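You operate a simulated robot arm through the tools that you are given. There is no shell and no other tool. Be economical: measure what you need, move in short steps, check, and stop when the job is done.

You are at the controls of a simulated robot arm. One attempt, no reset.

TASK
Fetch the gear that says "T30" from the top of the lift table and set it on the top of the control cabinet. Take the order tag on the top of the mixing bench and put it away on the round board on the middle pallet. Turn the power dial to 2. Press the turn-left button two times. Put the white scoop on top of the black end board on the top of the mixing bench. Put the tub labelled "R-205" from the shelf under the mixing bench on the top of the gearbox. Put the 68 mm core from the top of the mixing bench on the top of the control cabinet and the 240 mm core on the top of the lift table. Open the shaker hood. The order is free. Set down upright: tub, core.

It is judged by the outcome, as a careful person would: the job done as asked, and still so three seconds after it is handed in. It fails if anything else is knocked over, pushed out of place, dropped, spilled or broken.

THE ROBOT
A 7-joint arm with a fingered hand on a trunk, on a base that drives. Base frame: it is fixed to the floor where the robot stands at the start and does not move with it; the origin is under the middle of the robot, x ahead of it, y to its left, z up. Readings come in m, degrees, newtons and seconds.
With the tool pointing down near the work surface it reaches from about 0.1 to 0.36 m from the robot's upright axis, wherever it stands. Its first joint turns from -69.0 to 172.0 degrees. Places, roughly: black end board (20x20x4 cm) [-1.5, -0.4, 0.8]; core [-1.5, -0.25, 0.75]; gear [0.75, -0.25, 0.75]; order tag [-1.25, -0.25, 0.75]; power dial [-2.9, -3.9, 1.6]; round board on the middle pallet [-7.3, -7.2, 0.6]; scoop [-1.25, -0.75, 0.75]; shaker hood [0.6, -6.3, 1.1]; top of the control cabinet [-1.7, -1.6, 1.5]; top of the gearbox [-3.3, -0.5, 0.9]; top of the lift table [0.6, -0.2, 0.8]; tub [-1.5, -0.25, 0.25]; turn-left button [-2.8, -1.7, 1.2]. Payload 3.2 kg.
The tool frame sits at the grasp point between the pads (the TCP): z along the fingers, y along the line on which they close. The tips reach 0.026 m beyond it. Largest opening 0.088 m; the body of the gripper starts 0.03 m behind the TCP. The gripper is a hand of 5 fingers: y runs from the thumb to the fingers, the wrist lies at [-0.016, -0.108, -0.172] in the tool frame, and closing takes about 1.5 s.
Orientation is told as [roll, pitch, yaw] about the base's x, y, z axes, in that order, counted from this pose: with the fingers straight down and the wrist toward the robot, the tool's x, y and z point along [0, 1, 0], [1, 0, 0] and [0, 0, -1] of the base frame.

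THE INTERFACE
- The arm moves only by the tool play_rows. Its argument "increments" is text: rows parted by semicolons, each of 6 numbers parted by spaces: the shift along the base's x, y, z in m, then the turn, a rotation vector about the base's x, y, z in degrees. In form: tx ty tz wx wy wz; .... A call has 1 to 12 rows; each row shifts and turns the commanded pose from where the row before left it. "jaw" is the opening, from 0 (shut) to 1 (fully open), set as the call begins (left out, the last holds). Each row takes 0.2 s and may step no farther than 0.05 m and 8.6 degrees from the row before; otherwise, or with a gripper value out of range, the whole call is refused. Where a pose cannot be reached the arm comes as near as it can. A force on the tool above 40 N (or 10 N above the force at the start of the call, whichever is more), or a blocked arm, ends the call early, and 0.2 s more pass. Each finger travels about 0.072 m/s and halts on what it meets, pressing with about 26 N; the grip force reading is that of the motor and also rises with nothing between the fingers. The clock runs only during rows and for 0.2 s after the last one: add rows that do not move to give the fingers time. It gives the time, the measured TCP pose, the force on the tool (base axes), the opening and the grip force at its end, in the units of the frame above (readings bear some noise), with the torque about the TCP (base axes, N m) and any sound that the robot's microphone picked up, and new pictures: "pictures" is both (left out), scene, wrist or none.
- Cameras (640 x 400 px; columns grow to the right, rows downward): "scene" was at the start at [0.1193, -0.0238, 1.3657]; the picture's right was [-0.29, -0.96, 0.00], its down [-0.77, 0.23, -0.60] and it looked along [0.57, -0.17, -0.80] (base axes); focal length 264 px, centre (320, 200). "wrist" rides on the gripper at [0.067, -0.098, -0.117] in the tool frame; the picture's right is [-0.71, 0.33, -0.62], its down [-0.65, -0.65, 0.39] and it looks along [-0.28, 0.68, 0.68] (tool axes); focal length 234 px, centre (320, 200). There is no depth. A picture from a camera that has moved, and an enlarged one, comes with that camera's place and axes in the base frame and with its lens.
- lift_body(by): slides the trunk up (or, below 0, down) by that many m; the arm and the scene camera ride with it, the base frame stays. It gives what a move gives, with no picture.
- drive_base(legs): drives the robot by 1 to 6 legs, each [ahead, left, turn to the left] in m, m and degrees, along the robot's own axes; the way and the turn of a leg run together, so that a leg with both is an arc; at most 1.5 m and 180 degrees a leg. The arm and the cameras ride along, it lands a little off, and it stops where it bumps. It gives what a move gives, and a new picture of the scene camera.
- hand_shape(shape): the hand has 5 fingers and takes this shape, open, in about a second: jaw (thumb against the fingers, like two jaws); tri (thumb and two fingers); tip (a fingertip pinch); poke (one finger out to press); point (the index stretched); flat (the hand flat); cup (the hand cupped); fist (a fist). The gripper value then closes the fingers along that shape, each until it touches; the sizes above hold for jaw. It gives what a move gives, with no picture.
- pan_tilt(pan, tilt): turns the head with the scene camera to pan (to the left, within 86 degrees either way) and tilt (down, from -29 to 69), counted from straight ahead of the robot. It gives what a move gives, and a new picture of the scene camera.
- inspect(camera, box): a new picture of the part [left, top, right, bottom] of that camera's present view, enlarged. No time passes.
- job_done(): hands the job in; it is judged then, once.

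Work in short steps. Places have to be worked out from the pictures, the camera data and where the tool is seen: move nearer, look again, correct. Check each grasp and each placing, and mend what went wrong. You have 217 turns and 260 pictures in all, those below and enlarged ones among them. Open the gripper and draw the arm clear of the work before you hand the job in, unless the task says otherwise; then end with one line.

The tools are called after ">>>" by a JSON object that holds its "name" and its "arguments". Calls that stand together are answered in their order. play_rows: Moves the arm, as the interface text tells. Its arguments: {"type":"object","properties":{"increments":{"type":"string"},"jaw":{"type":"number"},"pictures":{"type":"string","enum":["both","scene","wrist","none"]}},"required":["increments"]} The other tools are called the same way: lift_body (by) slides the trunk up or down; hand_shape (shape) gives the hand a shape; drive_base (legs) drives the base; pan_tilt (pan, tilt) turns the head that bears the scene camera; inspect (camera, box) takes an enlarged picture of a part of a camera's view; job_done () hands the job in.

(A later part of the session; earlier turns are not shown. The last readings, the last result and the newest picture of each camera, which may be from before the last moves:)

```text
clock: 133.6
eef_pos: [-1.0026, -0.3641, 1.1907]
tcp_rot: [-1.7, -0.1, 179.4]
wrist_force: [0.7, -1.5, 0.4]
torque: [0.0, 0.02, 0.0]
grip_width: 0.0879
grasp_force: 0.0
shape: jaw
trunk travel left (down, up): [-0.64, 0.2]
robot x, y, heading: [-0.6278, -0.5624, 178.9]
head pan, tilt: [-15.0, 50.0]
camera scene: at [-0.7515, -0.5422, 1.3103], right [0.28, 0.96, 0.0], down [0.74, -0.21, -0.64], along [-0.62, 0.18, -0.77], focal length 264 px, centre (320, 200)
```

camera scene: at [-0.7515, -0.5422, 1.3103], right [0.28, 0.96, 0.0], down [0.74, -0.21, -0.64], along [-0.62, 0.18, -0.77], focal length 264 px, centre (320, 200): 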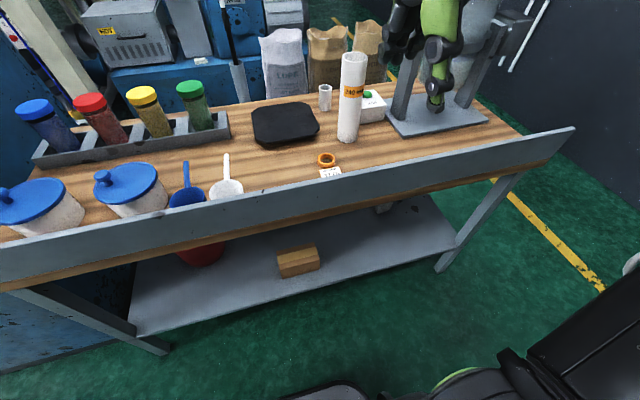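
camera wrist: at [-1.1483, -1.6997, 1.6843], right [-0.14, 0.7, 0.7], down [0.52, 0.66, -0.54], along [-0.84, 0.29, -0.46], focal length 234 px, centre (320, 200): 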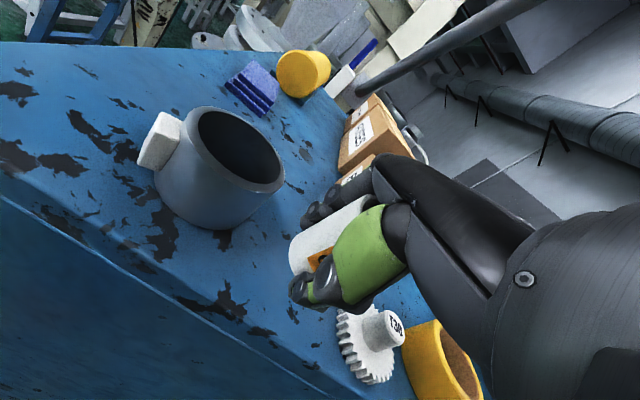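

240 mm core is at about (−1.415, −0.262), top ≈1.03. I drive closer and bring the open hand above it.

>>> {"name": "drive_base", "arguments": {"legs": [[0.2, 0, 1]]}}

>>> {"name": "play_rows", "arguments": {"increments": "-0.04 0.02 0 1 0 0;-0.04 0.03 0 0.7 0 0;-0.04 0.03 0 0 0 0;-0.045 0.016 0 0 0 0;-0.04 0 0 0 0 0;0 0 -0.03 0 0 0;0 0 -0.03 0 0 0;0 0 0 0 0 0", "pictures": "both"}}

```text
clock: 135.2
eef_pos: [-1.2084, -0.3676, 1.1912]
tcp_rot: [-1.7, -0.1, -179.7]
wrist_force: [-0.1, 0.0, 0.1]
torque: [-0.03, -0.01, 0.0]
grip_width: 0.0878
grasp_force: 0.1
shape: jaw
trunk travel left (down, up): [-0.64, 0.2]
robot x, y, heading: [-0.8281, -0.5595, 180.0]
head pan, tilt: [-15.0, 50.0]
camera scene: at [-0.9556, -0.5419, 1.3102], right [0.26, 0.97, 0.0], down [0.74, -0.2, -0.64], along [-0.62, 0.17, -0.77], focal length 264 px, centre (320, 200)
```

scene: 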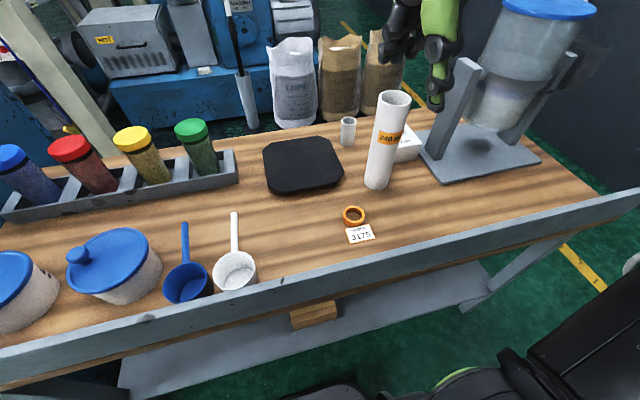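

```text
clock: 137.0
eef_pos: [-1.363, -0.2742, 1.1315]
tcp_rot: [-3.3, 0.0, -179.7]
wrist_force: [-0.4, 0.2, -0.1]
torque: [0.0, 0.01, 0.0]
grip_width: 0.088
grasp_force: 0.0
shape: jaw
out of reach, approached as far as the arm can: row 4, 5
trunk travel left (down, up): [-0.64, 0.2]
robot x, y, heading: [-0.8284, -0.5599, 179.8]
head pan, tilt: [-15.0, 50.0]
camera scene: at [-0.9552, -0.5421, 1.3102], right [0.26, 0.97, 0.0], down [0.74, -0.2, -0.64], along [-0.62, 0.17, -0.77], focal length 264 px, centre (320, 200)
camera wrist: at [-1.2631, -0.3487, 1.2433], right [-0.33, 0.67, 0.67], down [0.65, 0.67, -0.35], along [-0.68, 0.32, -0.66], focal length 234 px, centre (320, 200)
```

scene: 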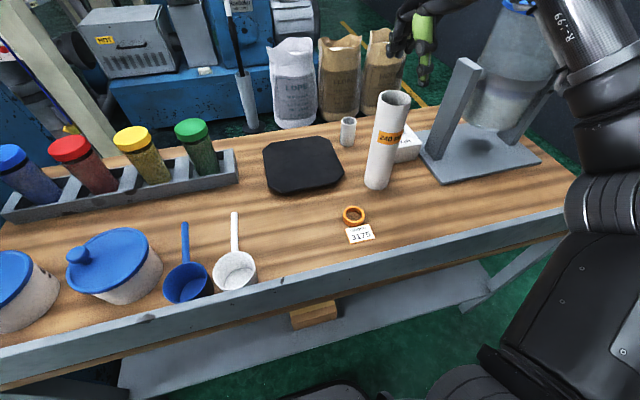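
wrist: 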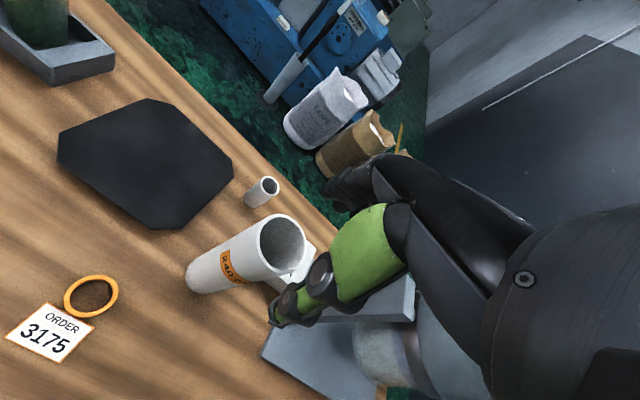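

Refined: core top near (−1.39, −0.268, 1.04). I fix the roll, shift and lower a bit.

>>> {"name": "play_rows", "arguments": {"increments": "0 0 -0.02 -3.3 0 0;-0.014 0 -0.02 0 0 0;-0.013 0 0 0 0 0;0 0 0 0 0 0", "pictures": "wrist"}}

>>> {"name": "inspect", "arguments": {"camera": "scene", "box": [340, 0, 480, 110]}}

```text
clock: 138.0
eef_pos: [-1.3894, -0.2738, 1.09]
tcp_rot: [-0.1, -0.1, -179.8]
wrist_force: [-0.2, 0.0, 0.2]
torque: [0.02, 0.02, 0.03]
grip_width: 0.088
grasp_force: 0.0
shape: jaw
trunk travel left (down, up): [-0.64, 0.2]
robot x, y, heading: [-0.8334, -0.5572, 179.6]
head pan, tilt: [-15.0, 50.0]
camera wrist: at [-1.2904, -0.341, 1.2069], right [-0.33, 0.71, 0.63], down [0.65, 0.65, -0.39], along [-0.68, 0.28, -0.68], focal length 234 px, centre (320, 200)
```

wrist: 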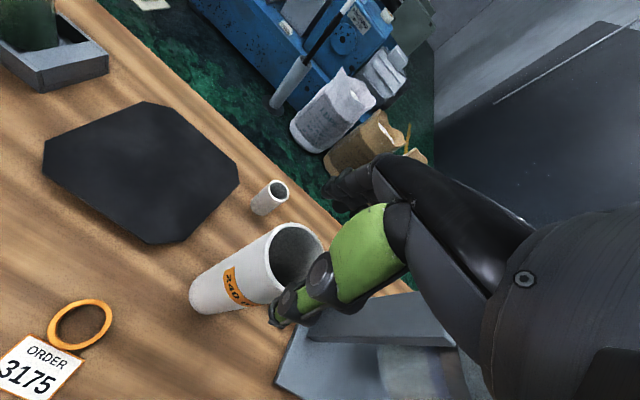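

```text
3.64 times, centred on (410, 55) of scene
camera zoom: at [-0.955, -0.5417, 1.3102], right [0.26, 0.97, 0.0], down [0.74, -0.2, -0.64], along [-0.62, 0.17, -0.77], focal length 959 px, centre (-7, 727)
```

zoom: 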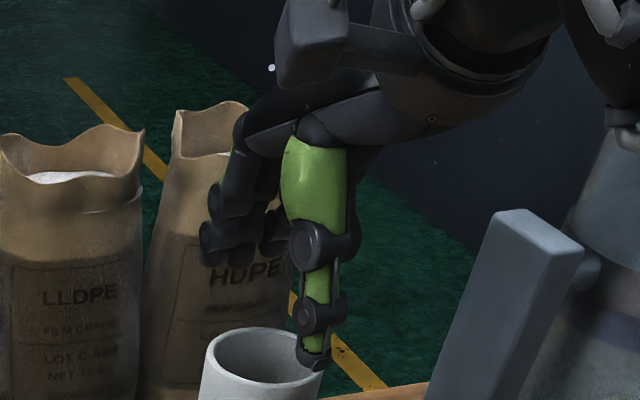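

Aligned. I descend until the tips are about at the rim and check.

>>> {"name": "play_rows", "arguments": {"increments": "0 0 -0.02 0 0 0;0 0 -0.015 0 0 0;0 0 0 0 0 0", "pictures": "wrist"}}

>>> {"name": "inspect", "arguments": {"camera": "scene", "box": [340, 30, 460, 130]}}

```text
clock: 138.8
eef_pos: [-1.3887, -0.2746, 1.0573]
tcp_rot: [-0.2, -0.2, -179.8]
wrist_force: [0.4, -0.7, 0.1]
torque: [-0.03, -0.03, 0.01]
grip_width: 0.0881
grasp_force: 0.0
shape: jaw
trunk travel left (down, up): [-0.64, 0.2]
robot x, y, heading: [-0.8249, -0.559, 180.0]
head pan, tilt: [-15.0, 50.0]
camera wrist: at [-1.2907, -0.3412, 1.1735], right [-0.33, 0.71, 0.63], down [0.65, 0.65, -0.39], along [-0.68, 0.28, -0.68], focal length 234 px, centre (320, 200)
```

wrist: 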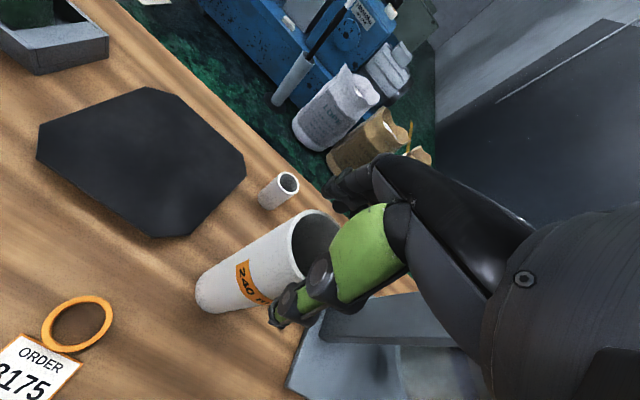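

```text
4.00 times, centred on (400, 80) of scene
camera zoom: at [-0.9551, -0.5419, 1.3102], right [0.26, 0.97, 0.0], down [0.74, -0.2, -0.64], along [-0.62, 0.17, -0.77], focal length 1055 px, centre (0, 680)
```

zoom: 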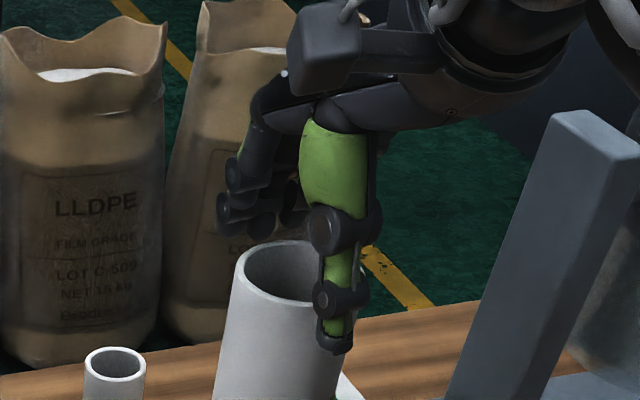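

The thumb passes in front of the core. I descend to z≈0.99 and close.

>>> {"name": "play_rows", "arguments": {"increments": "0 0 -0.02 0 0 0;0 0 -0.02 0 0 0;0 0 -0.02 0 0 0;0 0 0 0 0 0", "pictures": "none"}}

>>> {"name": "play_rows", "arguments": {"increments": "0 0 0 0 0 0;0 0 0 0 0 0;0 0 0 0 0 0;0 0 0 0 0 0;0 0 0 0 0 0;0 0 0 0 0 0", "jaw": 0, "pictures": "scene"}}

```text
clock: 139.8
eef_pos: [-1.3895, -0.2754, 1.0013]
tcp_rot: [-0.2, -0.8, -179.7]
wrist_force: [-4.4, -0.8, 24.5]
torque: [0.24, 0.07, 0.05]
grip_width: 0.0878
grasp_force: 0.1
shape: jaw
trunk travel left (down, up): [-0.64, 0.2]
robot x, y, heading: [-0.8296, -0.5593, 179.8]
head pan, tilt: [-15.0, 50.0]
```

```text
clock: 141.2
eef_pos: [-1.3857, -0.2765, 1.002]
tcp_rot: [0.0, -0.7, -179.6]
wrist_force: [-2.5, -1.1, 27.1]
torque: [0.14, -0.23, -0.01]
grip_width: 0.0537
grasp_force: 26.1
shape: jaw
trunk travel left (down, up): [-0.64, 0.2]
robot x, y, heading: [-0.8289, -0.5614, 180.1]
head pan, tilt: [-15.0, 50.0]
camera scene: at [-0.951, -0.5447, 1.3108], right [0.26, 0.97, 0.0], down [0.74, -0.2, -0.65], along [-0.62, 0.17, -0.76], focal length 264 px, centre (320, 200)
```

scene: 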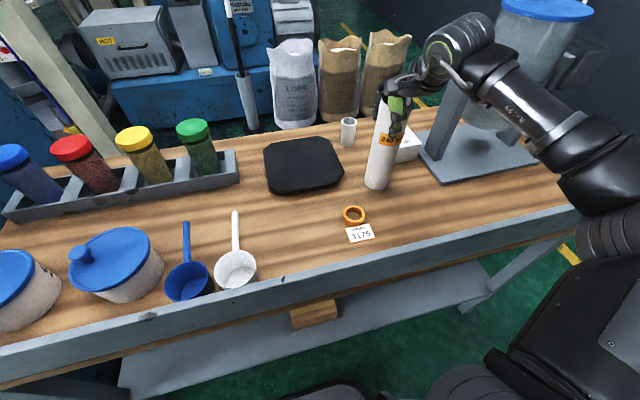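

Palm rests on the rim; grip is 0.054 m. I lift with the trunk and check.

>>> {"name": "lift_body", "arguments": {"by": 0.16}}

>>> {"name": "pan_tilt", "arguments": {"pan": -25, "tilt": 45}}

```text
clock: 143.0
eef_pos: [-1.3902, -0.2738, 1.1559]
tcp_rot: [-0.1, -0.2, -179.8]
wrist_force: [-0.1, 0.4, -1.9]
torque: [-0.05, -0.03, 0.0]
grip_width: 0.0536
grasp_force: 25.8
shape: jaw
trunk travel left (down, up): [-0.8, 0.04]
robot x, y, heading: [-0.8302, -0.558, 179.9]
head pan, tilt: [-15.0, 50.0]
```

```text
clock: 143.8
eef_pos: [-1.3898, -0.2744, 1.1556]
tcp_rot: [-0.2, -0.1, -179.8]
wrist_force: [0.6, 0.1, -2.4]
torque: [-0.04, -0.02, 0.0]
grip_width: 0.0535
grasp_force: 26.0
shape: jaw
trunk travel left (down, up): [-0.8, 0.04]
robot x, y, heading: [-0.8315, -0.5596, 179.9]
head pan, tilt: [-25.0, 45.0]
camera scene: at [-0.9549, -0.5272, 1.4771], right [0.42, 0.91, 0.0], down [0.64, -0.3, -0.71], along [-0.64, 0.3, -0.71], focal length 264 px, centre (320, 200)
```

scene: 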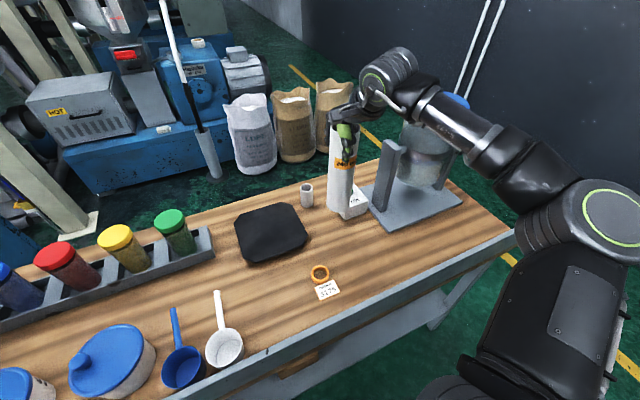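

Lifted cleanly. I retract, back off, turn around toward the lift table.

>>> {"name": "play_rows", "arguments": {"increments": "0.045 0 0 0 0 0;0.045 0 0 0 0 0;0.045 0 0 0 0 0;0.045 -0.02 0 0 0 0;0.03 -0.035 0 0 0 0;0 -0.04 0 0 0 0;0 -0.035 0 0 0 0;0 0 0 0 0 0", "pictures": "none"}}

>>> {"name": "drive_base", "arguments": {"legs": [[-0.38, 0, 0], [0, 0, 180], [0, 0.62, 0], [0.3, 0, 0]]}}

>>> {"name": "pan_tilt", "arguments": {"pan": 0, "tilt": 45}}

```text
clock: 145.6
eef_pos: [-1.1807, -0.4025, 1.1576]
tcp_rot: [0.0, -0.1, -179.8]
wrist_force: [-0.6, 0.1, -2.7]
torque: [0.01, 0.04, 0.03]
grip_width: 0.0527
grasp_force: 26.6
shape: jaw
trunk travel left (down, up): [-0.8, 0.04]
robot x, y, heading: [-0.8269, -0.5605, 179.9]
head pan, tilt: [-25.0, 45.0]
```

```text
clock: 160.1
eef_pos: [0.1823, -0.0793, 1.1579]
tcp_rot: [-0.1, -0.1, 2.7]
wrist_force: [-0.1, 0.0, -2.5]
torque: [0.02, 0.04, 0.01]
grip_width: 0.0529
grasp_force: 26.0
shape: jaw
trunk travel left (down, up): [-0.8, 0.04]
robot x, y, heading: [-0.1758, 0.0652, 2.1]
head pan, tilt: [-25.0, 45.0]
camera scene: at [-0.0514, 0.0309, 1.4771], right [-0.39, -0.92, 0.0], down [-0.65, 0.27, -0.71], along [0.65, -0.27, -0.71], focal length 264 px, centre (320, 200)
```

scene: 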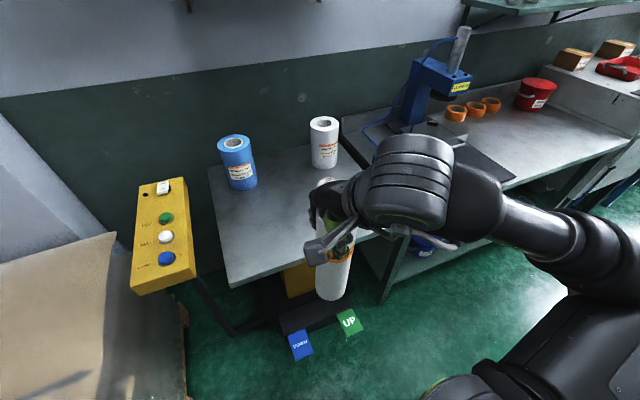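

```text
clock: 161.0
eef_pos: [0.182, -0.0791, 1.1573]
tcp_rot: [-0.1, 0.1, 2.7]
wrist_force: [-0.2, -0.1, -2.0]
torque: [-0.02, 0.0, 0.02]
grip_width: 0.0528
grasp_force: 26.1
shape: jaw
trunk travel left (down, up): [-0.8, 0.04]
robot x, y, heading: [-0.1726, 0.0626, 2.2]
head pan, tilt: [0.0, 45.0]
camera scene: at [-0.0452, 0.0653, 1.4771], right [0.04, -1.0, 0.0], down [-0.71, -0.03, -0.71], along [0.71, 0.03, -0.71], focal length 264 px, centre (320, 200)
```

scene: 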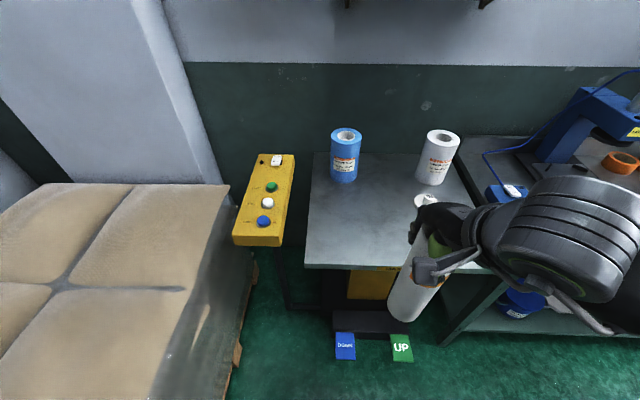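

Table is clear in the front middle. I drive ahead and extend to (0.50, −0.08).

>>> {"name": "drive_base", "arguments": {"legs": [[0.16, 0, -2.2]]}}

>>> {"name": "play_rows", "arguments": {"increments": "0.04 0 0 0 0 0;0.04 0 0 0 0 0;0.04 0 0 0 0 0;0.035 0 0 0 0 0;0 0 -0.02 0 0 0;0 0 0 0 0 0", "pictures": "scene"}}

```text
clock: 162.4
eef_pos: [0.3355, -0.0883, 1.1577]
tcp_rot: [0.0, 0.0, 0.7]
wrist_force: [-0.2, 0.1, -2.0]
torque: [0.04, 0.01, 0.0]
grip_width: 0.0525
grasp_force: 25.6
shape: jaw
trunk travel left (down, up): [-0.8, 0.04]
robot x, y, heading: [-0.0158, 0.0694, 0.4]
head pan, tilt: [0.0, 45.0]
camera scene: at [0.1132, 0.0643, 1.4772], right [0.0, -1.0, 0.0], down [-0.71, 0.0, -0.71], along [0.71, 0.0, -0.71], focal length 264 px, centre (320, 200)
```

scene: 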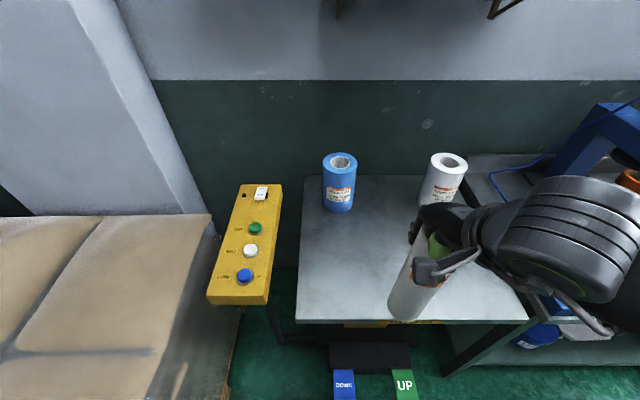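

```text
clock: 163.8
eef_pos: [0.4918, -0.0883, 1.1364]
tcp_rot: [0.0, -0.1, 0.7]
wrist_force: [0.9, 0.1, -2.6]
torque: [0.01, 0.01, 0.02]
grip_width: 0.0526
grasp_force: 26.6
shape: jaw
trunk travel left (down, up): [-0.8, 0.04]
robot x, y, heading: [-0.017, 0.0678, 0.2]
head pan, tilt: [0.0, 45.0]
camera scene: at [0.1139, 0.0645, 1.4771], right [0.0, -1.0, 0.0], down [-0.71, 0.0, -0.71], along [0.71, 0.0, -0.71], focal length 264 px, centre (320, 200)
```

scene: 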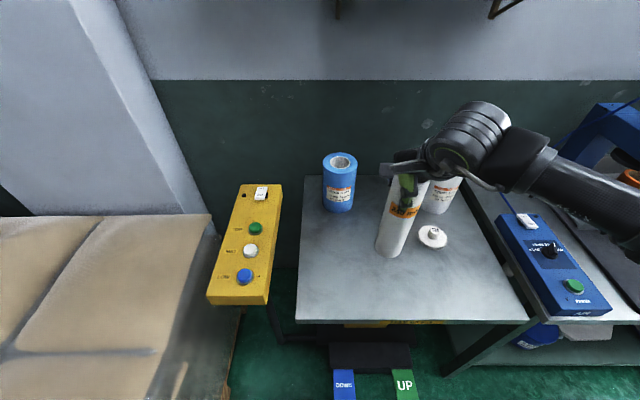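

I lower with the trunk, then finish in small steps by force.

>>> {"name": "lift_body", "arguments": {"by": -0.1}}

>>> {"name": "play_rows", "arguments": {"increments": "0 0 -0.005 0 0 0;0 0 -0.005 0 0 0;0 0 0 0 0 0", "pictures": "scene"}}

```text
clock: 165.1
eef_pos: [0.4913, -0.089, 1.0374]
tcp_rot: [-0.2, -0.1, 0.6]
wrist_force: [0.2, -0.9, -2.8]
torque: [0.0, 0.02, 0.0]
grip_width: 0.0528
grasp_force: 26.0
shape: jaw
trunk travel left (down, up): [-0.7, 0.14]
robot x, y, heading: [-0.018, 0.0665, 0.0]
head pan, tilt: [0.0, 45.0]
```

```text
clock: 165.9
eef_pos: [0.4912, -0.0897, 1.0268]
tcp_rot: [-0.1, -0.1, 0.5]
wrist_force: [0.3, 0.0, -2.0]
torque: [0.03, 0.01, 0.01]
grip_width: 0.0526
grasp_force: 25.4
shape: jaw
trunk travel left (down, up): [-0.7, 0.14]
robot x, y, heading: [-0.0167, 0.0675, 0.3]
head pan, tilt: [0.0, 45.0]
camera scene: at [0.1138, 0.0642, 1.3771], right [0.0, -1.0, 0.0], down [-0.71, 0.0, -0.71], along [0.71, 0.0, -0.71], focal length 264 px, centre (320, 200)
```

scene: 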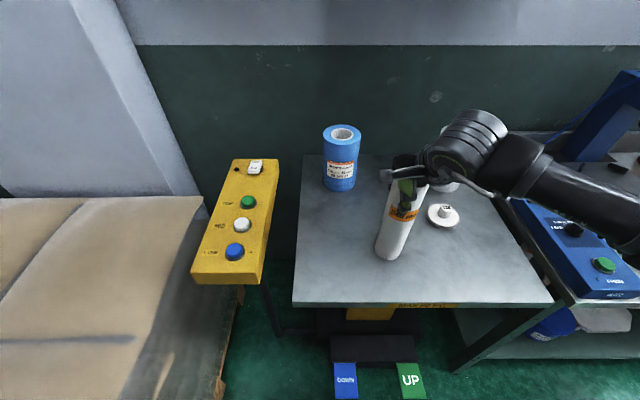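

>>> {"name": "play_rows", "arguments": {"increments": "0 0 -0.005 0 0 0;0 0 -0.005 0 0 0;0 0 -0.004 0 0 0;0 0 0 0 0 0", "pictures": "none"}}

```text
clock: 166.9
eef_pos: [0.491, -0.0895, 1.0118]
tcp_rot: [-0.1, 0.0, 0.6]
wrist_force: [0.0, 0.6, -2.7]
torque: [0.02, 0.01, 0.01]
grip_width: 0.0526
grasp_force: 26.1
shape: jaw
trunk travel left (down, up): [-0.7, 0.14]
robot x, y, heading: [-0.0152, 0.0625, 0.3]
head pan, tilt: [0.0, 45.0]
```

>>> {"name": "play_rows", "arguments": {"increments": "0 0 -0.003 0 0 0;0 0 -0.003 0 0 0;0 0 -0.003 0 0 0;0 0 0 0 0 0", "pictures": "none"}}

>>> {"name": "inspect", "arguments": {"camera": "scene", "box": [340, 140, 480, 280]}}

```text
clock: 167.9
eef_pos: [0.4912, -0.0889, 1.0035]
tcp_rot: [-0.2, 0.0, 0.5]
wrist_force: [0.3, -0.3, -2.1]
torque: [0.01, 0.02, -0.04]
grip_width: 0.0527
grasp_force: 25.7
shape: jaw
trunk travel left (down, up): [-0.7, 0.14]
robot x, y, heading: [-0.0175, 0.0659, 0.4]
head pan, tilt: [0.0, 45.0]
```

```text
2.86 times, centred on (410, 210) of scene
camera zoom: at [0.1138, 0.0642, 1.3771], right [0.0, -1.0, 0.0], down [-0.71, 0.0, -0.71], along [0.71, 0.0, -0.71], focal length 753 px, centre (63, 171)
```

zoom: 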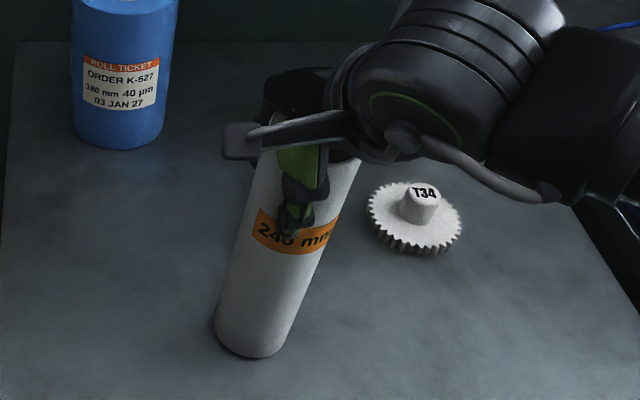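

>>> {"name": "play_rows", "arguments": {"increments": "0 0 -0.003 0 0 0;0 0 -0.003 0 0 0;0 0 -0.003 0 0 0;0 0 0 0 0 0", "pictures": "none"}}

```text
clock: 168.9
eef_pos: [0.4892, -0.0876, 1.0011]
tcp_rot: [-0.1, -0.9, 0.7]
wrist_force: [2.0, 0.4, 31.9]
torque: [-0.31, 0.37, 0.02]
grip_width: 0.0525
grasp_force: 26.2
shape: jaw
trunk travel left (down, up): [-0.7, 0.14]
robot x, y, heading: [-0.0186, 0.0665, 0.1]
head pan, tilt: [0.0, 45.0]
```

Contact. I relieve the load and release, then rise.

>>> {"name": "play_rows", "arguments": {"increments": "0 0 0.005 0 0 0;0 0 0 0 0 0", "pictures": "none"}}

>>> {"name": "play_rows", "arguments": {"increments": "0 0 0 0 0 0;0 0 0 0 0 0;0 0 0 0 0 0;0 0 0 0 0 0;0 0 0 0 0 0", "jaw": 1, "pictures": "scene"}}

```text
clock: 169.5
eef_pos: [0.4901, -0.0872, 1.0019]
tcp_rot: [-0.2, -0.2, 0.7]
wrist_force: [3.2, 0.9, 19.0]
torque: [-0.16, -0.15, 0.02]
grip_width: 0.0525
grasp_force: 25.8
shape: jaw
trunk travel left (down, up): [-0.7, 0.14]
robot x, y, heading: [-0.0194, 0.0658, 0.3]
head pan, tilt: [0.0, 45.0]
```

```text
clock: 170.7
eef_pos: [0.4906, -0.0872, 1.0008]
tcp_rot: [-0.1, -0.2, 0.6]
wrist_force: [1.8, -0.2, 15.9]
torque: [-0.16, -0.02, 0.05]
grip_width: 0.0877
grasp_force: 0.1
shape: jaw
trunk travel left (down, up): [-0.7, 0.14]
robot x, y, heading: [-0.0168, 0.0664, 0.1]
head pan, tilt: [0.0, 45.0]
camera scene: at [0.1113, 0.0654, 1.3774], right [0.0, -1.0, 0.0], down [-0.71, 0.0, -0.71], along [0.71, 0.0, -0.71], focal length 264 px, centre (320, 200)
```

scene: 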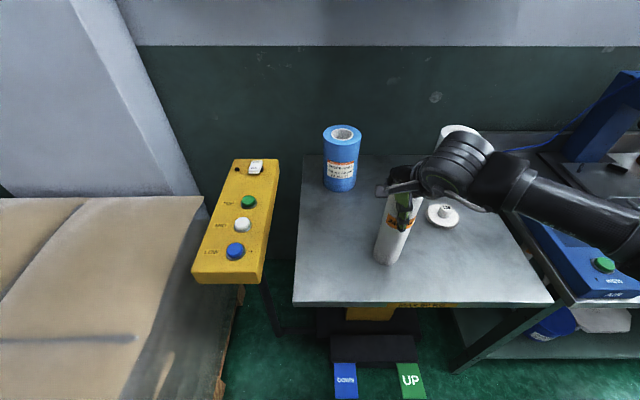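

Released with the core standing. I rise straight up with the trunk and arm.

>>> {"name": "play_rows", "arguments": {"increments": "0 0 0.015 0 0 0;0 0 0.02 0 0 0;0 0 0.025 0 0 0;0 0 0.025 0 0 0;0 0 0.02 0 0 0;0 0 0 0 0 0", "pictures": "scene"}}

```text
clock: 172.1
eef_pos: [0.4916, -0.0889, 1.1049]
tcp_rot: [-0.2, -0.2, 0.6]
wrist_force: [-1.0, 0.0, 0.1]
torque: [0.02, -0.02, 0.03]
grip_width: 0.0879
grasp_force: 0.1
shape: jaw
trunk travel left (down, up): [-0.7, 0.14]
robot x, y, heading: [-0.0141, 0.0638, 0.0]
head pan, tilt: [0.0, 45.0]
camera scene: at [0.1135, 0.0642, 1.3771], right [0.0, -1.0, 0.0], down [-0.71, 0.0, -0.71], along [0.71, 0.0, -0.71], focal length 264 px, centre (320, 200)
```

scene: 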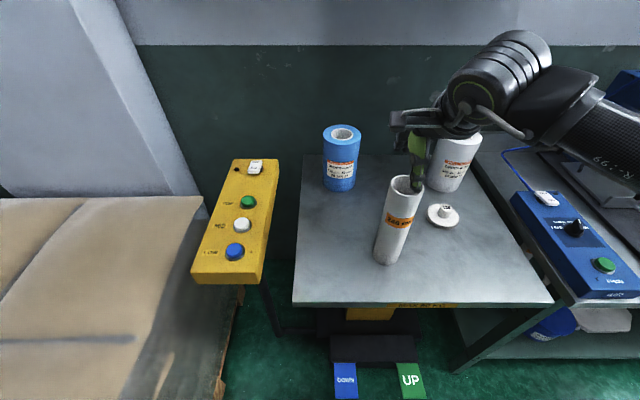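

Stands well. I retract and return to the mixing bench for the scoop.

>>> {"name": "play_rows", "arguments": {"increments": "0 0 0.02 0 0 0;-0.045 0 0.02 0 0 0;-0.045 0 0.02 0 0 0;-0.045 0 0 0 0 0;-0.03 0 0 0 0 0", "pictures": "none"}}

>>> {"name": "drive_base", "arguments": {"legs": [[-0.4, 0, 0], [0, 0, 180], [0, 0.7, 0], [0.4, 0, 0]]}}

>>> {"name": "pan_tilt", "arguments": {"pan": 0, "tilt": 50}}

```text
clock: 173.3
eef_pos: [0.3224, -0.0905, 1.1671]
tcp_rot: [0.0, -0.3, 0.6]
wrist_force: [-0.4, -0.9, -0.5]
torque: [0.0, 0.01, 0.01]
grip_width: 0.0876
grasp_force: 0.1
shape: jaw
trunk travel left (down, up): [-0.7, 0.14]
robot x, y, heading: [-0.0159, 0.0647, 0.1]
head pan, tilt: [0.0, 45.0]
```

```text
clock: 188.5
eef_pos: [-1.191, -0.4253, 1.166]
tcp_rot: [0.0, 0.0, 177.1]
wrist_force: [-0.5, -0.2, 0.6]
torque: [0.0, -0.02, 0.01]
grip_width: 0.0879
grasp_force: 0.1
shape: jaw
trunk travel left (down, up): [-0.7, 0.14]
robot x, y, heading: [-0.8553, -0.6052, 176.8]
head pan, tilt: [0.0, 45.0]
camera scene: at [-0.9926, -0.598, 1.3771], right [0.06, 1.0, 0.0], down [0.71, -0.04, -0.71], along [-0.71, 0.04, -0.71], focal length 264 px, centre (320, 200)
```

scene: 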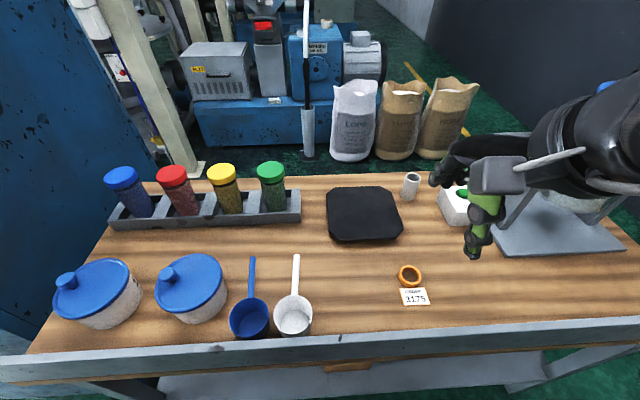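

```text
clock: 189.2
eef_pos: [-1.1913, -0.4269, 1.1658]
tcp_rot: [-0.1, -0.1, 177.0]
wrist_force: [0.4, 0.3, -0.2]
torque: [0.01, -0.03, -0.01]
grip_width: 0.0879
grasp_force: 0.1
shape: jaw
trunk travel left (down, up): [-0.7, 0.14]
robot x, y, heading: [-0.8605, -0.6, 176.6]
head pan, tilt: [0.0, 50.0]
camera scene: at [-0.9881, -0.5982, 1.3703], right [0.06, 1.0, 0.0], down [0.76, -0.04, -0.64], along [-0.64, 0.04, -0.77], focal length 264 px, centre (320, 200)
```

scene: 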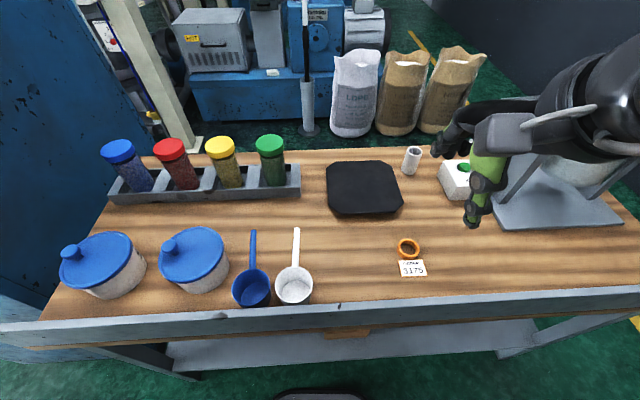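

The white scoop's handle runs away from me at y≈−0.636 (x −1.25…−1.34). I yaw the hand 90° so that it closes across the handle.

>>> {"name": "play_rows", "arguments": {"increments": "-0.01 -0.02 0 0 0 8.5;-0.01 -0.02 0 0 0 8.5;-0.01 -0.02 0 0 0 8.5;-0.01 -0.02 0 0 0 8.5;-0.01 -0.02 0 0 0 8.5;-0.01 -0.02 0 0 0 8.5;-0.01 -0.02 0 0 0 8.5;-0.01 -0.02 0 0 0 8.5;-0.01 -0.02 0 0 0 8.5;-0.01 -0.02 -0.03 0 0 8.5;0 0 -0.03 0 0 8;0 0 0 0 0 0", "pictures": "both"}}

```text
clock: 191.8
eef_pos: [-1.1771, -0.6378, 1.1664]
tcp_rot: [0.1, -0.2, -100.0]
wrist_force: [-0.9, 0.5, -0.5]
torque: [0.01, 0.0, -0.01]
grip_width: 0.0878
grasp_force: 0.0
shape: jaw
out of reach, approached as far as the arm can: row 8, 9, 10, 11
trunk travel left (down, up): [-0.7, 0.14]
robot x, y, heading: [-0.8571, -0.6044, 176.7]
head pan, tilt: [0.0, 50.0]
camera scene: at [-0.9884, -0.5982, 1.3702], right [0.06, 1.0, 0.0], down [0.76, -0.04, -0.64], along [-0.64, 0.04, -0.77], focal length 264 px, centre (320, 200)
camera wrist: at [-1.0939, -0.5538, 1.2826], right [-0.75, -0.2, 0.62], down [-0.53, 0.76, -0.39], along [-0.39, -0.62, -0.68], focal length 234 px, centre (320, 200)
```

scene: 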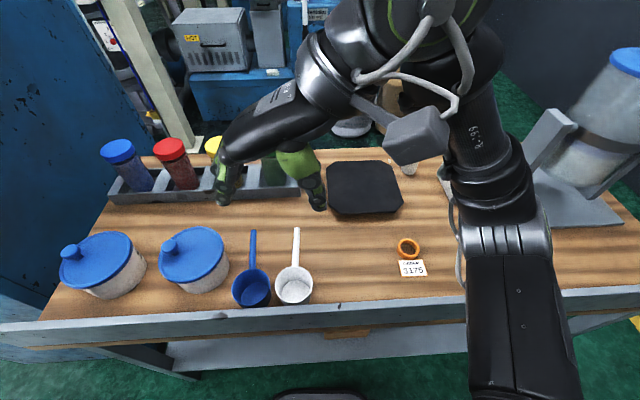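
wrist: 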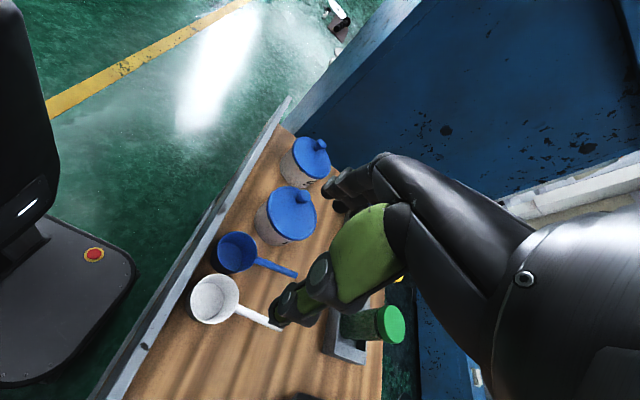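

The yaw works; now I lower and extend toward the handle.

>>> {"name": "play_rows", "arguments": {"increments": "0 0 -0.04 0 0 0;0 0 -0.04 0 0 0;-0.02 0 -0.04 0 0 0;-0.03 0 -0.03 0 0 0;-0.03 0 0 0 0 0;-0.03 0 0 0 0 0;0 0 0 0 0 0", "pictures": "both"}}

```text
clock: 193.4
eef_pos: [-1.1686, -0.6431, 1.0913]
tcp_rot: [-0.1, -0.1, -99.9]
wrist_force: [-0.3, -0.5, 0.2]
torque: [0.01, -0.01, -0.04]
grip_width: 0.088
grasp_force: 0.1
shape: jaw
out of reach, approached as far as the arm can: row 2, 3, 4, 5, 6
trunk travel left (down, up): [-0.7, 0.14]
robot x, y, heading: [-0.8575, -0.6005, 176.6]
head pan, tilt: [0.0, 50.0]
camera scene: at [-0.988, -0.5982, 1.3702], right [0.06, 1.0, 0.0], down [0.76, -0.04, -0.64], along [-0.64, 0.04, -0.77], focal length 264 px, centre (320, 200)
camera wrist: at [-1.0864, -0.5584, 1.2072], right [-0.75, -0.2, 0.63], down [-0.53, 0.76, -0.39], along [-0.39, -0.62, -0.68], focal length 234 px, centre (320, 200)
```

scene: 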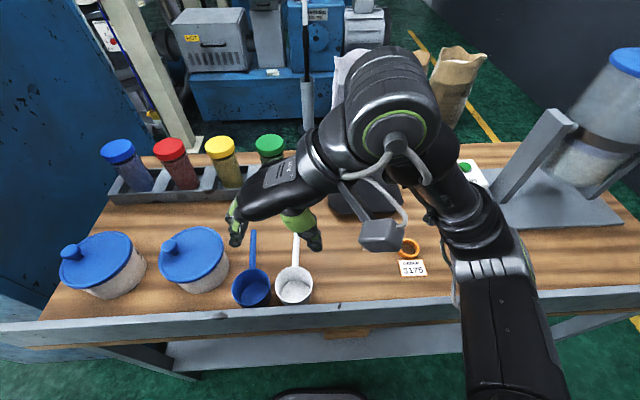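
wrist: 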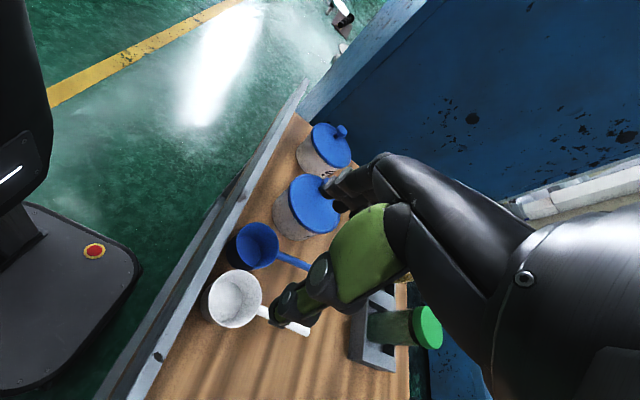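

That large yaw hits a wrist limit. I reduce the tool yaw, and instead turn the base left 35° and stand farther right, so that the relative yaw is moderate.

>>> {"name": "play_rows", "arguments": {"increments": "0 0 0.02 0 0 -8.5;0 0 0.02 0 0 -8.5;0 0 0 0 0 -8.5;0 0 0 0 0 -8.5;0 0 0 0 0 0", "pictures": "none"}}

>>> {"name": "drive_base", "arguments": {"legs": [[-0.05, -0.18, 0], [0, 0, 36]]}}

```text
clock: 194.6
eef_pos: [-1.1703, -0.6448, 1.1302]
tcp_rot: [-0.1, -0.1, -133.9]
wrist_force: [-0.3, -0.5, 0.3]
torque: [0.0, 0.01, 0.0]
grip_width: 0.0883
grasp_force: 0.0
shape: jaw
trunk travel left (down, up): [-0.7, 0.14]
robot x, y, heading: [-0.8603, -0.6006, 176.3]
head pan, tilt: [0.0, 50.0]
```

```text
clock: 197.8
eef_pos: [-1.0219, -0.6435, 1.1297]
tcp_rot: [0.0, -0.1, -97.0]
wrist_force: [-0.3, 0.3, 0.1]
torque: [-0.01, -0.01, 0.02]
grip_width: 0.0881
grasp_force: 0.0
shape: jaw
trunk travel left (down, up): [-0.7, 0.14]
robot x, y, heading: [-0.8003, -0.4245, -146.7]
head pan, tilt: [0.0, 50.0]
camera scene: at [-0.9066, -0.4988, 1.3702], right [-0.55, 0.83, 0.0], down [0.64, 0.42, -0.64], along [-0.54, -0.35, -0.77], focal length 264 px, centre (320, 200)
```

scene: 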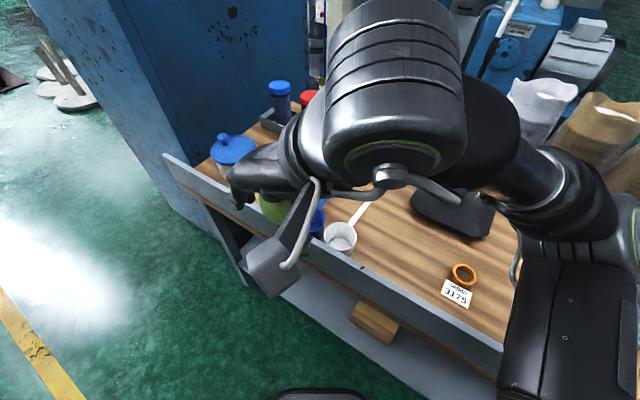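

I extend toward the handle at height.

>>> {"name": "play_rows", "arguments": {"increments": "-0.045 0 0 0 0 0;-0.045 0 0 0 0 0;-0.045 0 0 0 0 0;-0.045 0 0 0 0 0;-0.045 0 0 0 0 0;-0.035 0 0 0 0 0;0 0 -0.04 0 0 0;0 0 -0.04 0 0 0;0 0 0 0 0 0", "pictures": "both"}}

```text
clock: 199.8
eef_pos: [-1.203, -0.643, 1.0514]
tcp_rot: [-0.2, -0.1, -97.1]
wrist_force: [0.4, -0.2, 1.1]
torque: [0.01, -0.03, 0.04]
grip_width: 0.088
grasp_force: 0.1
shape: jaw
out of reach, approached as far as the arm can: row 5, 6
trunk travel left (down, up): [-0.7, 0.14]
robot x, y, heading: [-0.7978, -0.4243, -147.0]
head pan, tilt: [0.0, 50.0]
camera scene: at [-0.9065, -0.4989, 1.3703], right [-0.55, 0.83, 0.0], down [0.64, 0.42, -0.64], along [-0.54, -0.35, -0.77], focal length 264 px, centre (320, 200)
camera wrist: at [-1.1234, -0.5536, 1.169], right [-0.74, -0.24, 0.63], down [-0.56, 0.73, -0.39], along [-0.36, -0.64, -0.68], focal length 234 px, centre (320, 200)
```

scene: 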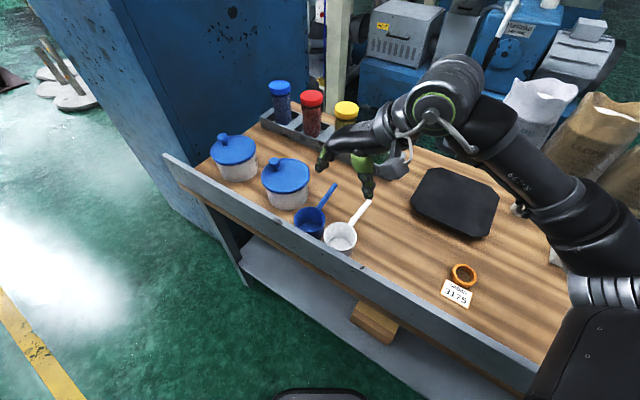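
wrist: 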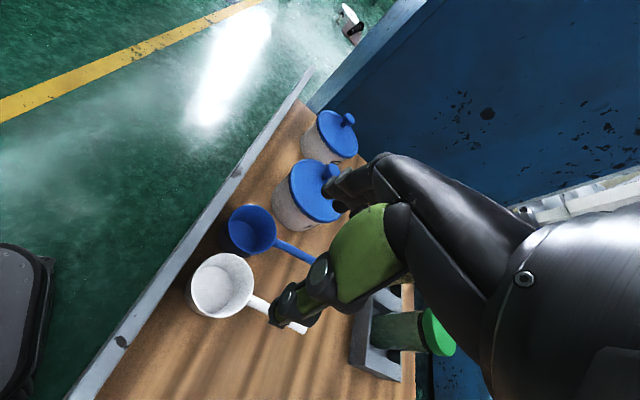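

I descend further; reach should grow near shoulder height.

>>> {"name": "play_rows", "arguments": {"increments": "0 0.004 -0.04 0 0 0;0 0 -0.04 0 0 0;-0.03 0 0 0 0 0;-0.03 0 0 0 0 0;-0.01 0 0 0 0 0;0 0 0 0 0 0", "pictures": "wrist"}}

>>> {"name": "inspect", "arguments": {"camera": "scene", "box": [280, 130, 460, 270]}}

```text
clock: 201.2
eef_pos: [-1.2022, -0.6404, 0.9699]
tcp_rot: [-0.3, -0.2, -97.5]
wrist_force: [-0.1, -0.5, 0.2]
torque: [-0.02, 0.01, -0.01]
grip_width: 0.088
grasp_force: 0.0
shape: jaw
out of reach, approached as far as the arm can: row 3, 4, 5
trunk travel left (down, up): [-0.7, 0.14]
robot x, y, heading: [-0.8019, -0.4266, -146.7]
head pan, tilt: [0.0, 50.0]
camera wrist: at [-1.1215, -0.5517, 1.0872], right [-0.74, -0.24, 0.63], down [-0.56, 0.73, -0.39], along [-0.37, -0.64, -0.68], focal length 234 px, centre (320, 200)
```

wrist: 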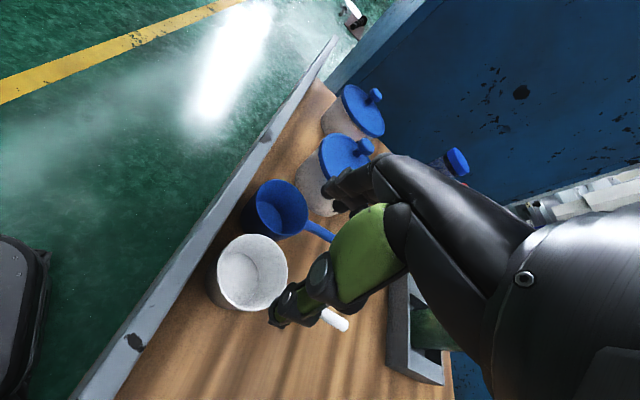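

```text
2.86 times, centred on (370, 200) of scene
camera zoom: at [-0.9066, -0.4987, 1.3702], right [-0.55, 0.83, 0.0], down [0.64, 0.42, -0.64], along [-0.54, -0.35, -0.77], focal length 753 px, centre (177, 200)
```

zoom: 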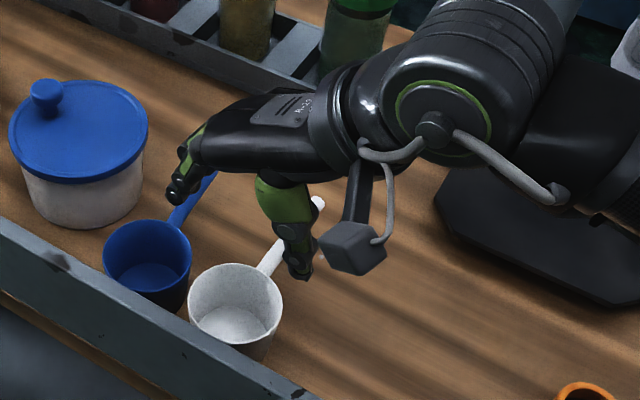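

Still limited; I raise and turn the base 15° more left and shift to keep the hand over the scoop.

>>> {"name": "play_rows", "arguments": {"increments": "0 0 0.04 0 0 -5;0 0 0.04 0 0 -5;0 0 0 0 0 -5;0 0 0 0 0 0", "pictures": "none"}}

>>> {"name": "drive_base", "arguments": {"legs": [[-0.02, -0.08, 0], [0, 0, 15]]}}

>>> {"name": "play_rows", "arguments": {"increments": "-0.04 0 0 0 0 0;-0.04 0 0 0 0 0;-0.04 0 0 0 0 0;-0.04 0 0 0 0 0;0 0 -0.04 0 0 0;0 0 0 0 0 0", "pictures": "both"}}

```text
clock: 202.2
eef_pos: [-1.2015, -0.6397, 1.0509]
tcp_rot: [-0.1, -0.1, -112.0]
wrist_force: [-1.2, 1.0, 0.0]
torque: [0.04, 0.0, -0.01]
grip_width: 0.088
grasp_force: 0.0
shape: jaw
trunk travel left (down, up): [-0.7, 0.14]
robot x, y, heading: [-0.7985, -0.4243, -146.5]
head pan, tilt: [0.0, 50.0]
```

```text
clock: 204.2
eef_pos: [-1.1601, -0.6595, 1.0521]
tcp_rot: [-0.1, -0.2, -97.1]
wrist_force: [0.5, 0.6, -0.2]
torque: [0.01, 0.0, -0.04]
grip_width: 0.0877
grasp_force: 0.0
shape: jaw
trunk travel left (down, up): [-0.7, 0.14]
robot x, y, heading: [-0.8267, -0.3497, -131.6]
head pan, tilt: [0.0, 50.0]
camera scene: at [-0.9122, -0.447, 1.3702], right [-0.75, 0.67, 0.0], down [0.51, 0.57, -0.64], along [-0.43, -0.48, -0.77], focal length 264 px, centre (320, 200)
```

scene: 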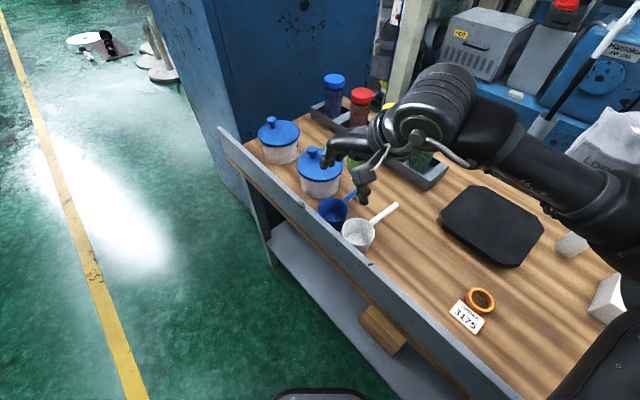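

```text
clock: 205.6
eef_pos: [-1.2509, -0.6599, 1.0094]
tcp_rot: [0.0, -0.2, -97.2]
wrist_force: [0.6, 0.2, -0.3]
torque: [-0.03, 0.01, -0.03]
grip_width: 0.0879
grasp_force: 0.1
shape: jaw
out of reach, approached as far as the arm can: row 3, 4
trunk travel left (down, up): [-0.7, 0.14]
robot x, y, heading: [-0.8266, -0.3504, -131.6]
head pan, tilt: [0.0, 50.0]
camera scene: at [-0.9117, -0.4467, 1.3703], right [-0.75, 0.67, 0.0], down [0.51, 0.57, -0.64], along [-0.43, -0.48, -0.77], focal length 264 px, centre (320, 200)
camera wrist: at [-1.1716, -0.571, 1.1255], right [-0.74, -0.24, 0.63], down [-0.56, 0.73, -0.39], along [-0.36, -0.64, -0.68], focal length 234 px, centre (320, 200)
```

scene: 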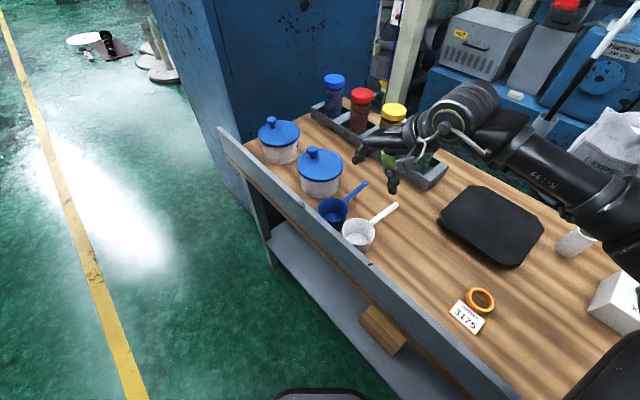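
wrist: 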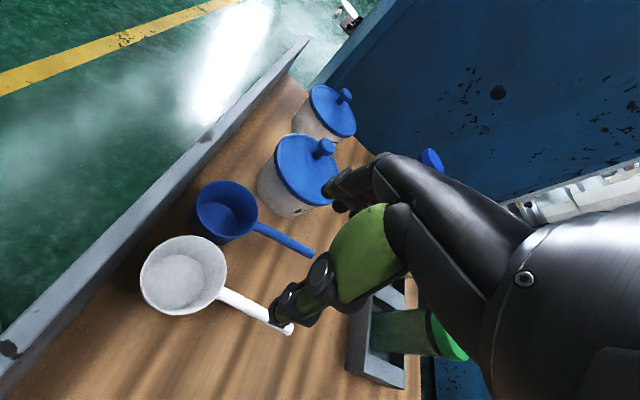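

Handle triangulates to y≈−0.634, x −1.24…−1.34 at z≈0.84. I center on it at x≈−1.28 while descending.

>>> {"name": "play_rows", "arguments": {"increments": "0 0.026 -0.03 0 0 0;-0.015 0 -0.03 0 0 0;-0.014 0 -0.03 0 0 0;0 0 0 0 0 0", "pictures": "wrist"}}

>>> {"name": "inspect", "arguments": {"camera": "scene", "box": [310, 130, 450, 260]}}

```text
clock: 206.6
eef_pos: [-1.2614, -0.6362, 0.9492]
tcp_rot: [-0.1, -0.2, -97.6]
wrist_force: [0.1, 0.0, 0.5]
torque: [0.01, -0.01, -0.01]
grip_width: 0.088
grasp_force: 0.1
shape: jaw
out of reach, approached as far as the arm can: row 2, 3
trunk travel left (down, up): [-0.7, 0.14]
robot x, y, heading: [-0.8275, -0.3487, -131.4]
head pan, tilt: [0.0, 50.0]
camera wrist: at [-1.1812, -0.5474, 1.0664], right [-0.74, -0.23, 0.63], down [-0.56, 0.73, -0.39], along [-0.37, -0.64, -0.68], focal length 234 px, centre (320, 200)
```

wrist: 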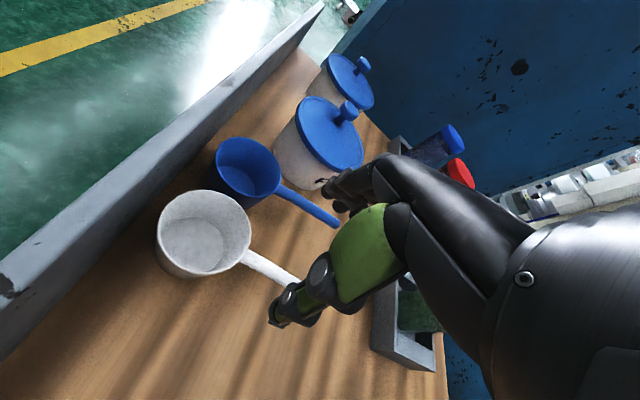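

```text
3.08 times, centred on (380, 195) of scene
camera zoom: at [-0.9126, -0.447, 1.3702], right [-0.75, 0.67, 0.0], down [0.51, 0.57, -0.64], along [-0.43, -0.48, -0.77], focal length 811 px, centre (135, 215)
```

zoom: 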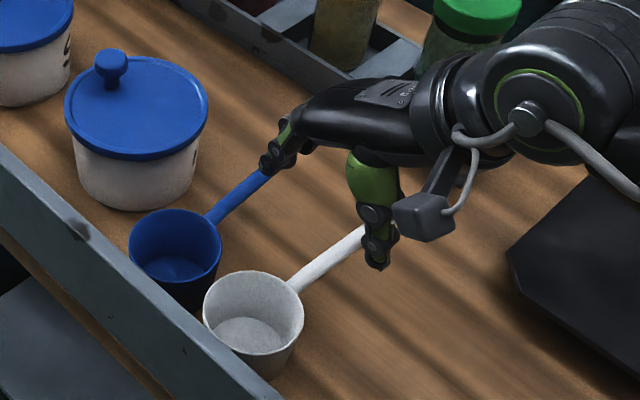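

The TCP line falls right on the handle. I descend to ~0.865 and check.

>>> {"name": "play_rows", "arguments": {"increments": "0 0 -0.03 0 0 0;0 0 -0.03 0 0 0;0 0 -0.024 0 0 0;0 0 0 0 0 0", "pictures": "wrist"}}

>>> {"name": "inspect", "arguments": {"camera": "scene", "box": [310, 130, 450, 260]}}

```text
clock: 207.6
eef_pos: [-1.2609, -0.6348, 0.8652]
tcp_rot: [-0.1, -0.2, -97.3]
wrist_force: [-0.1, 1.0, -1.5]
torque: [0.0, -0.03, 0.02]
grip_width: 0.088
grasp_force: 0.1
shape: jaw
trunk travel left (down, up): [-0.7, 0.14]
robot x, y, heading: [-0.8278, -0.3488, -132.0]
head pan, tilt: [0.0, 50.0]
camera wrist: at [-1.1821, -0.547, 0.9814], right [-0.74, -0.24, 0.63], down [-0.56, 0.73, -0.39], along [-0.36, -0.64, -0.68], focal length 234 px, centre (320, 200)
```

wrist: 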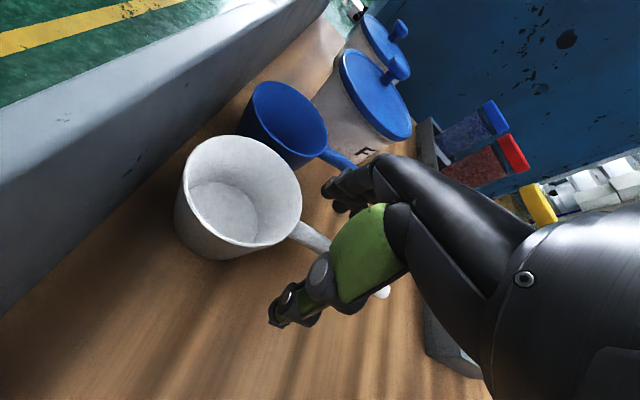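

```text
3.08 times, centred on (380, 195) of scene
camera zoom: at [-0.9121, -0.4466, 1.3703], right [-0.75, 0.67, 0.0], down [0.51, 0.57, -0.64], along [-0.43, -0.48, -0.77], focal length 811 px, centre (135, 215)
```

zoom: 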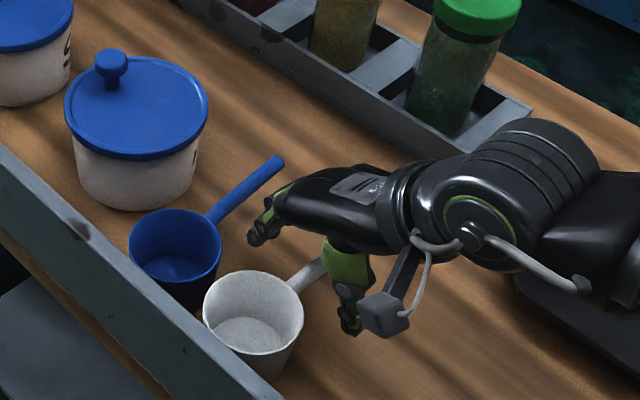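

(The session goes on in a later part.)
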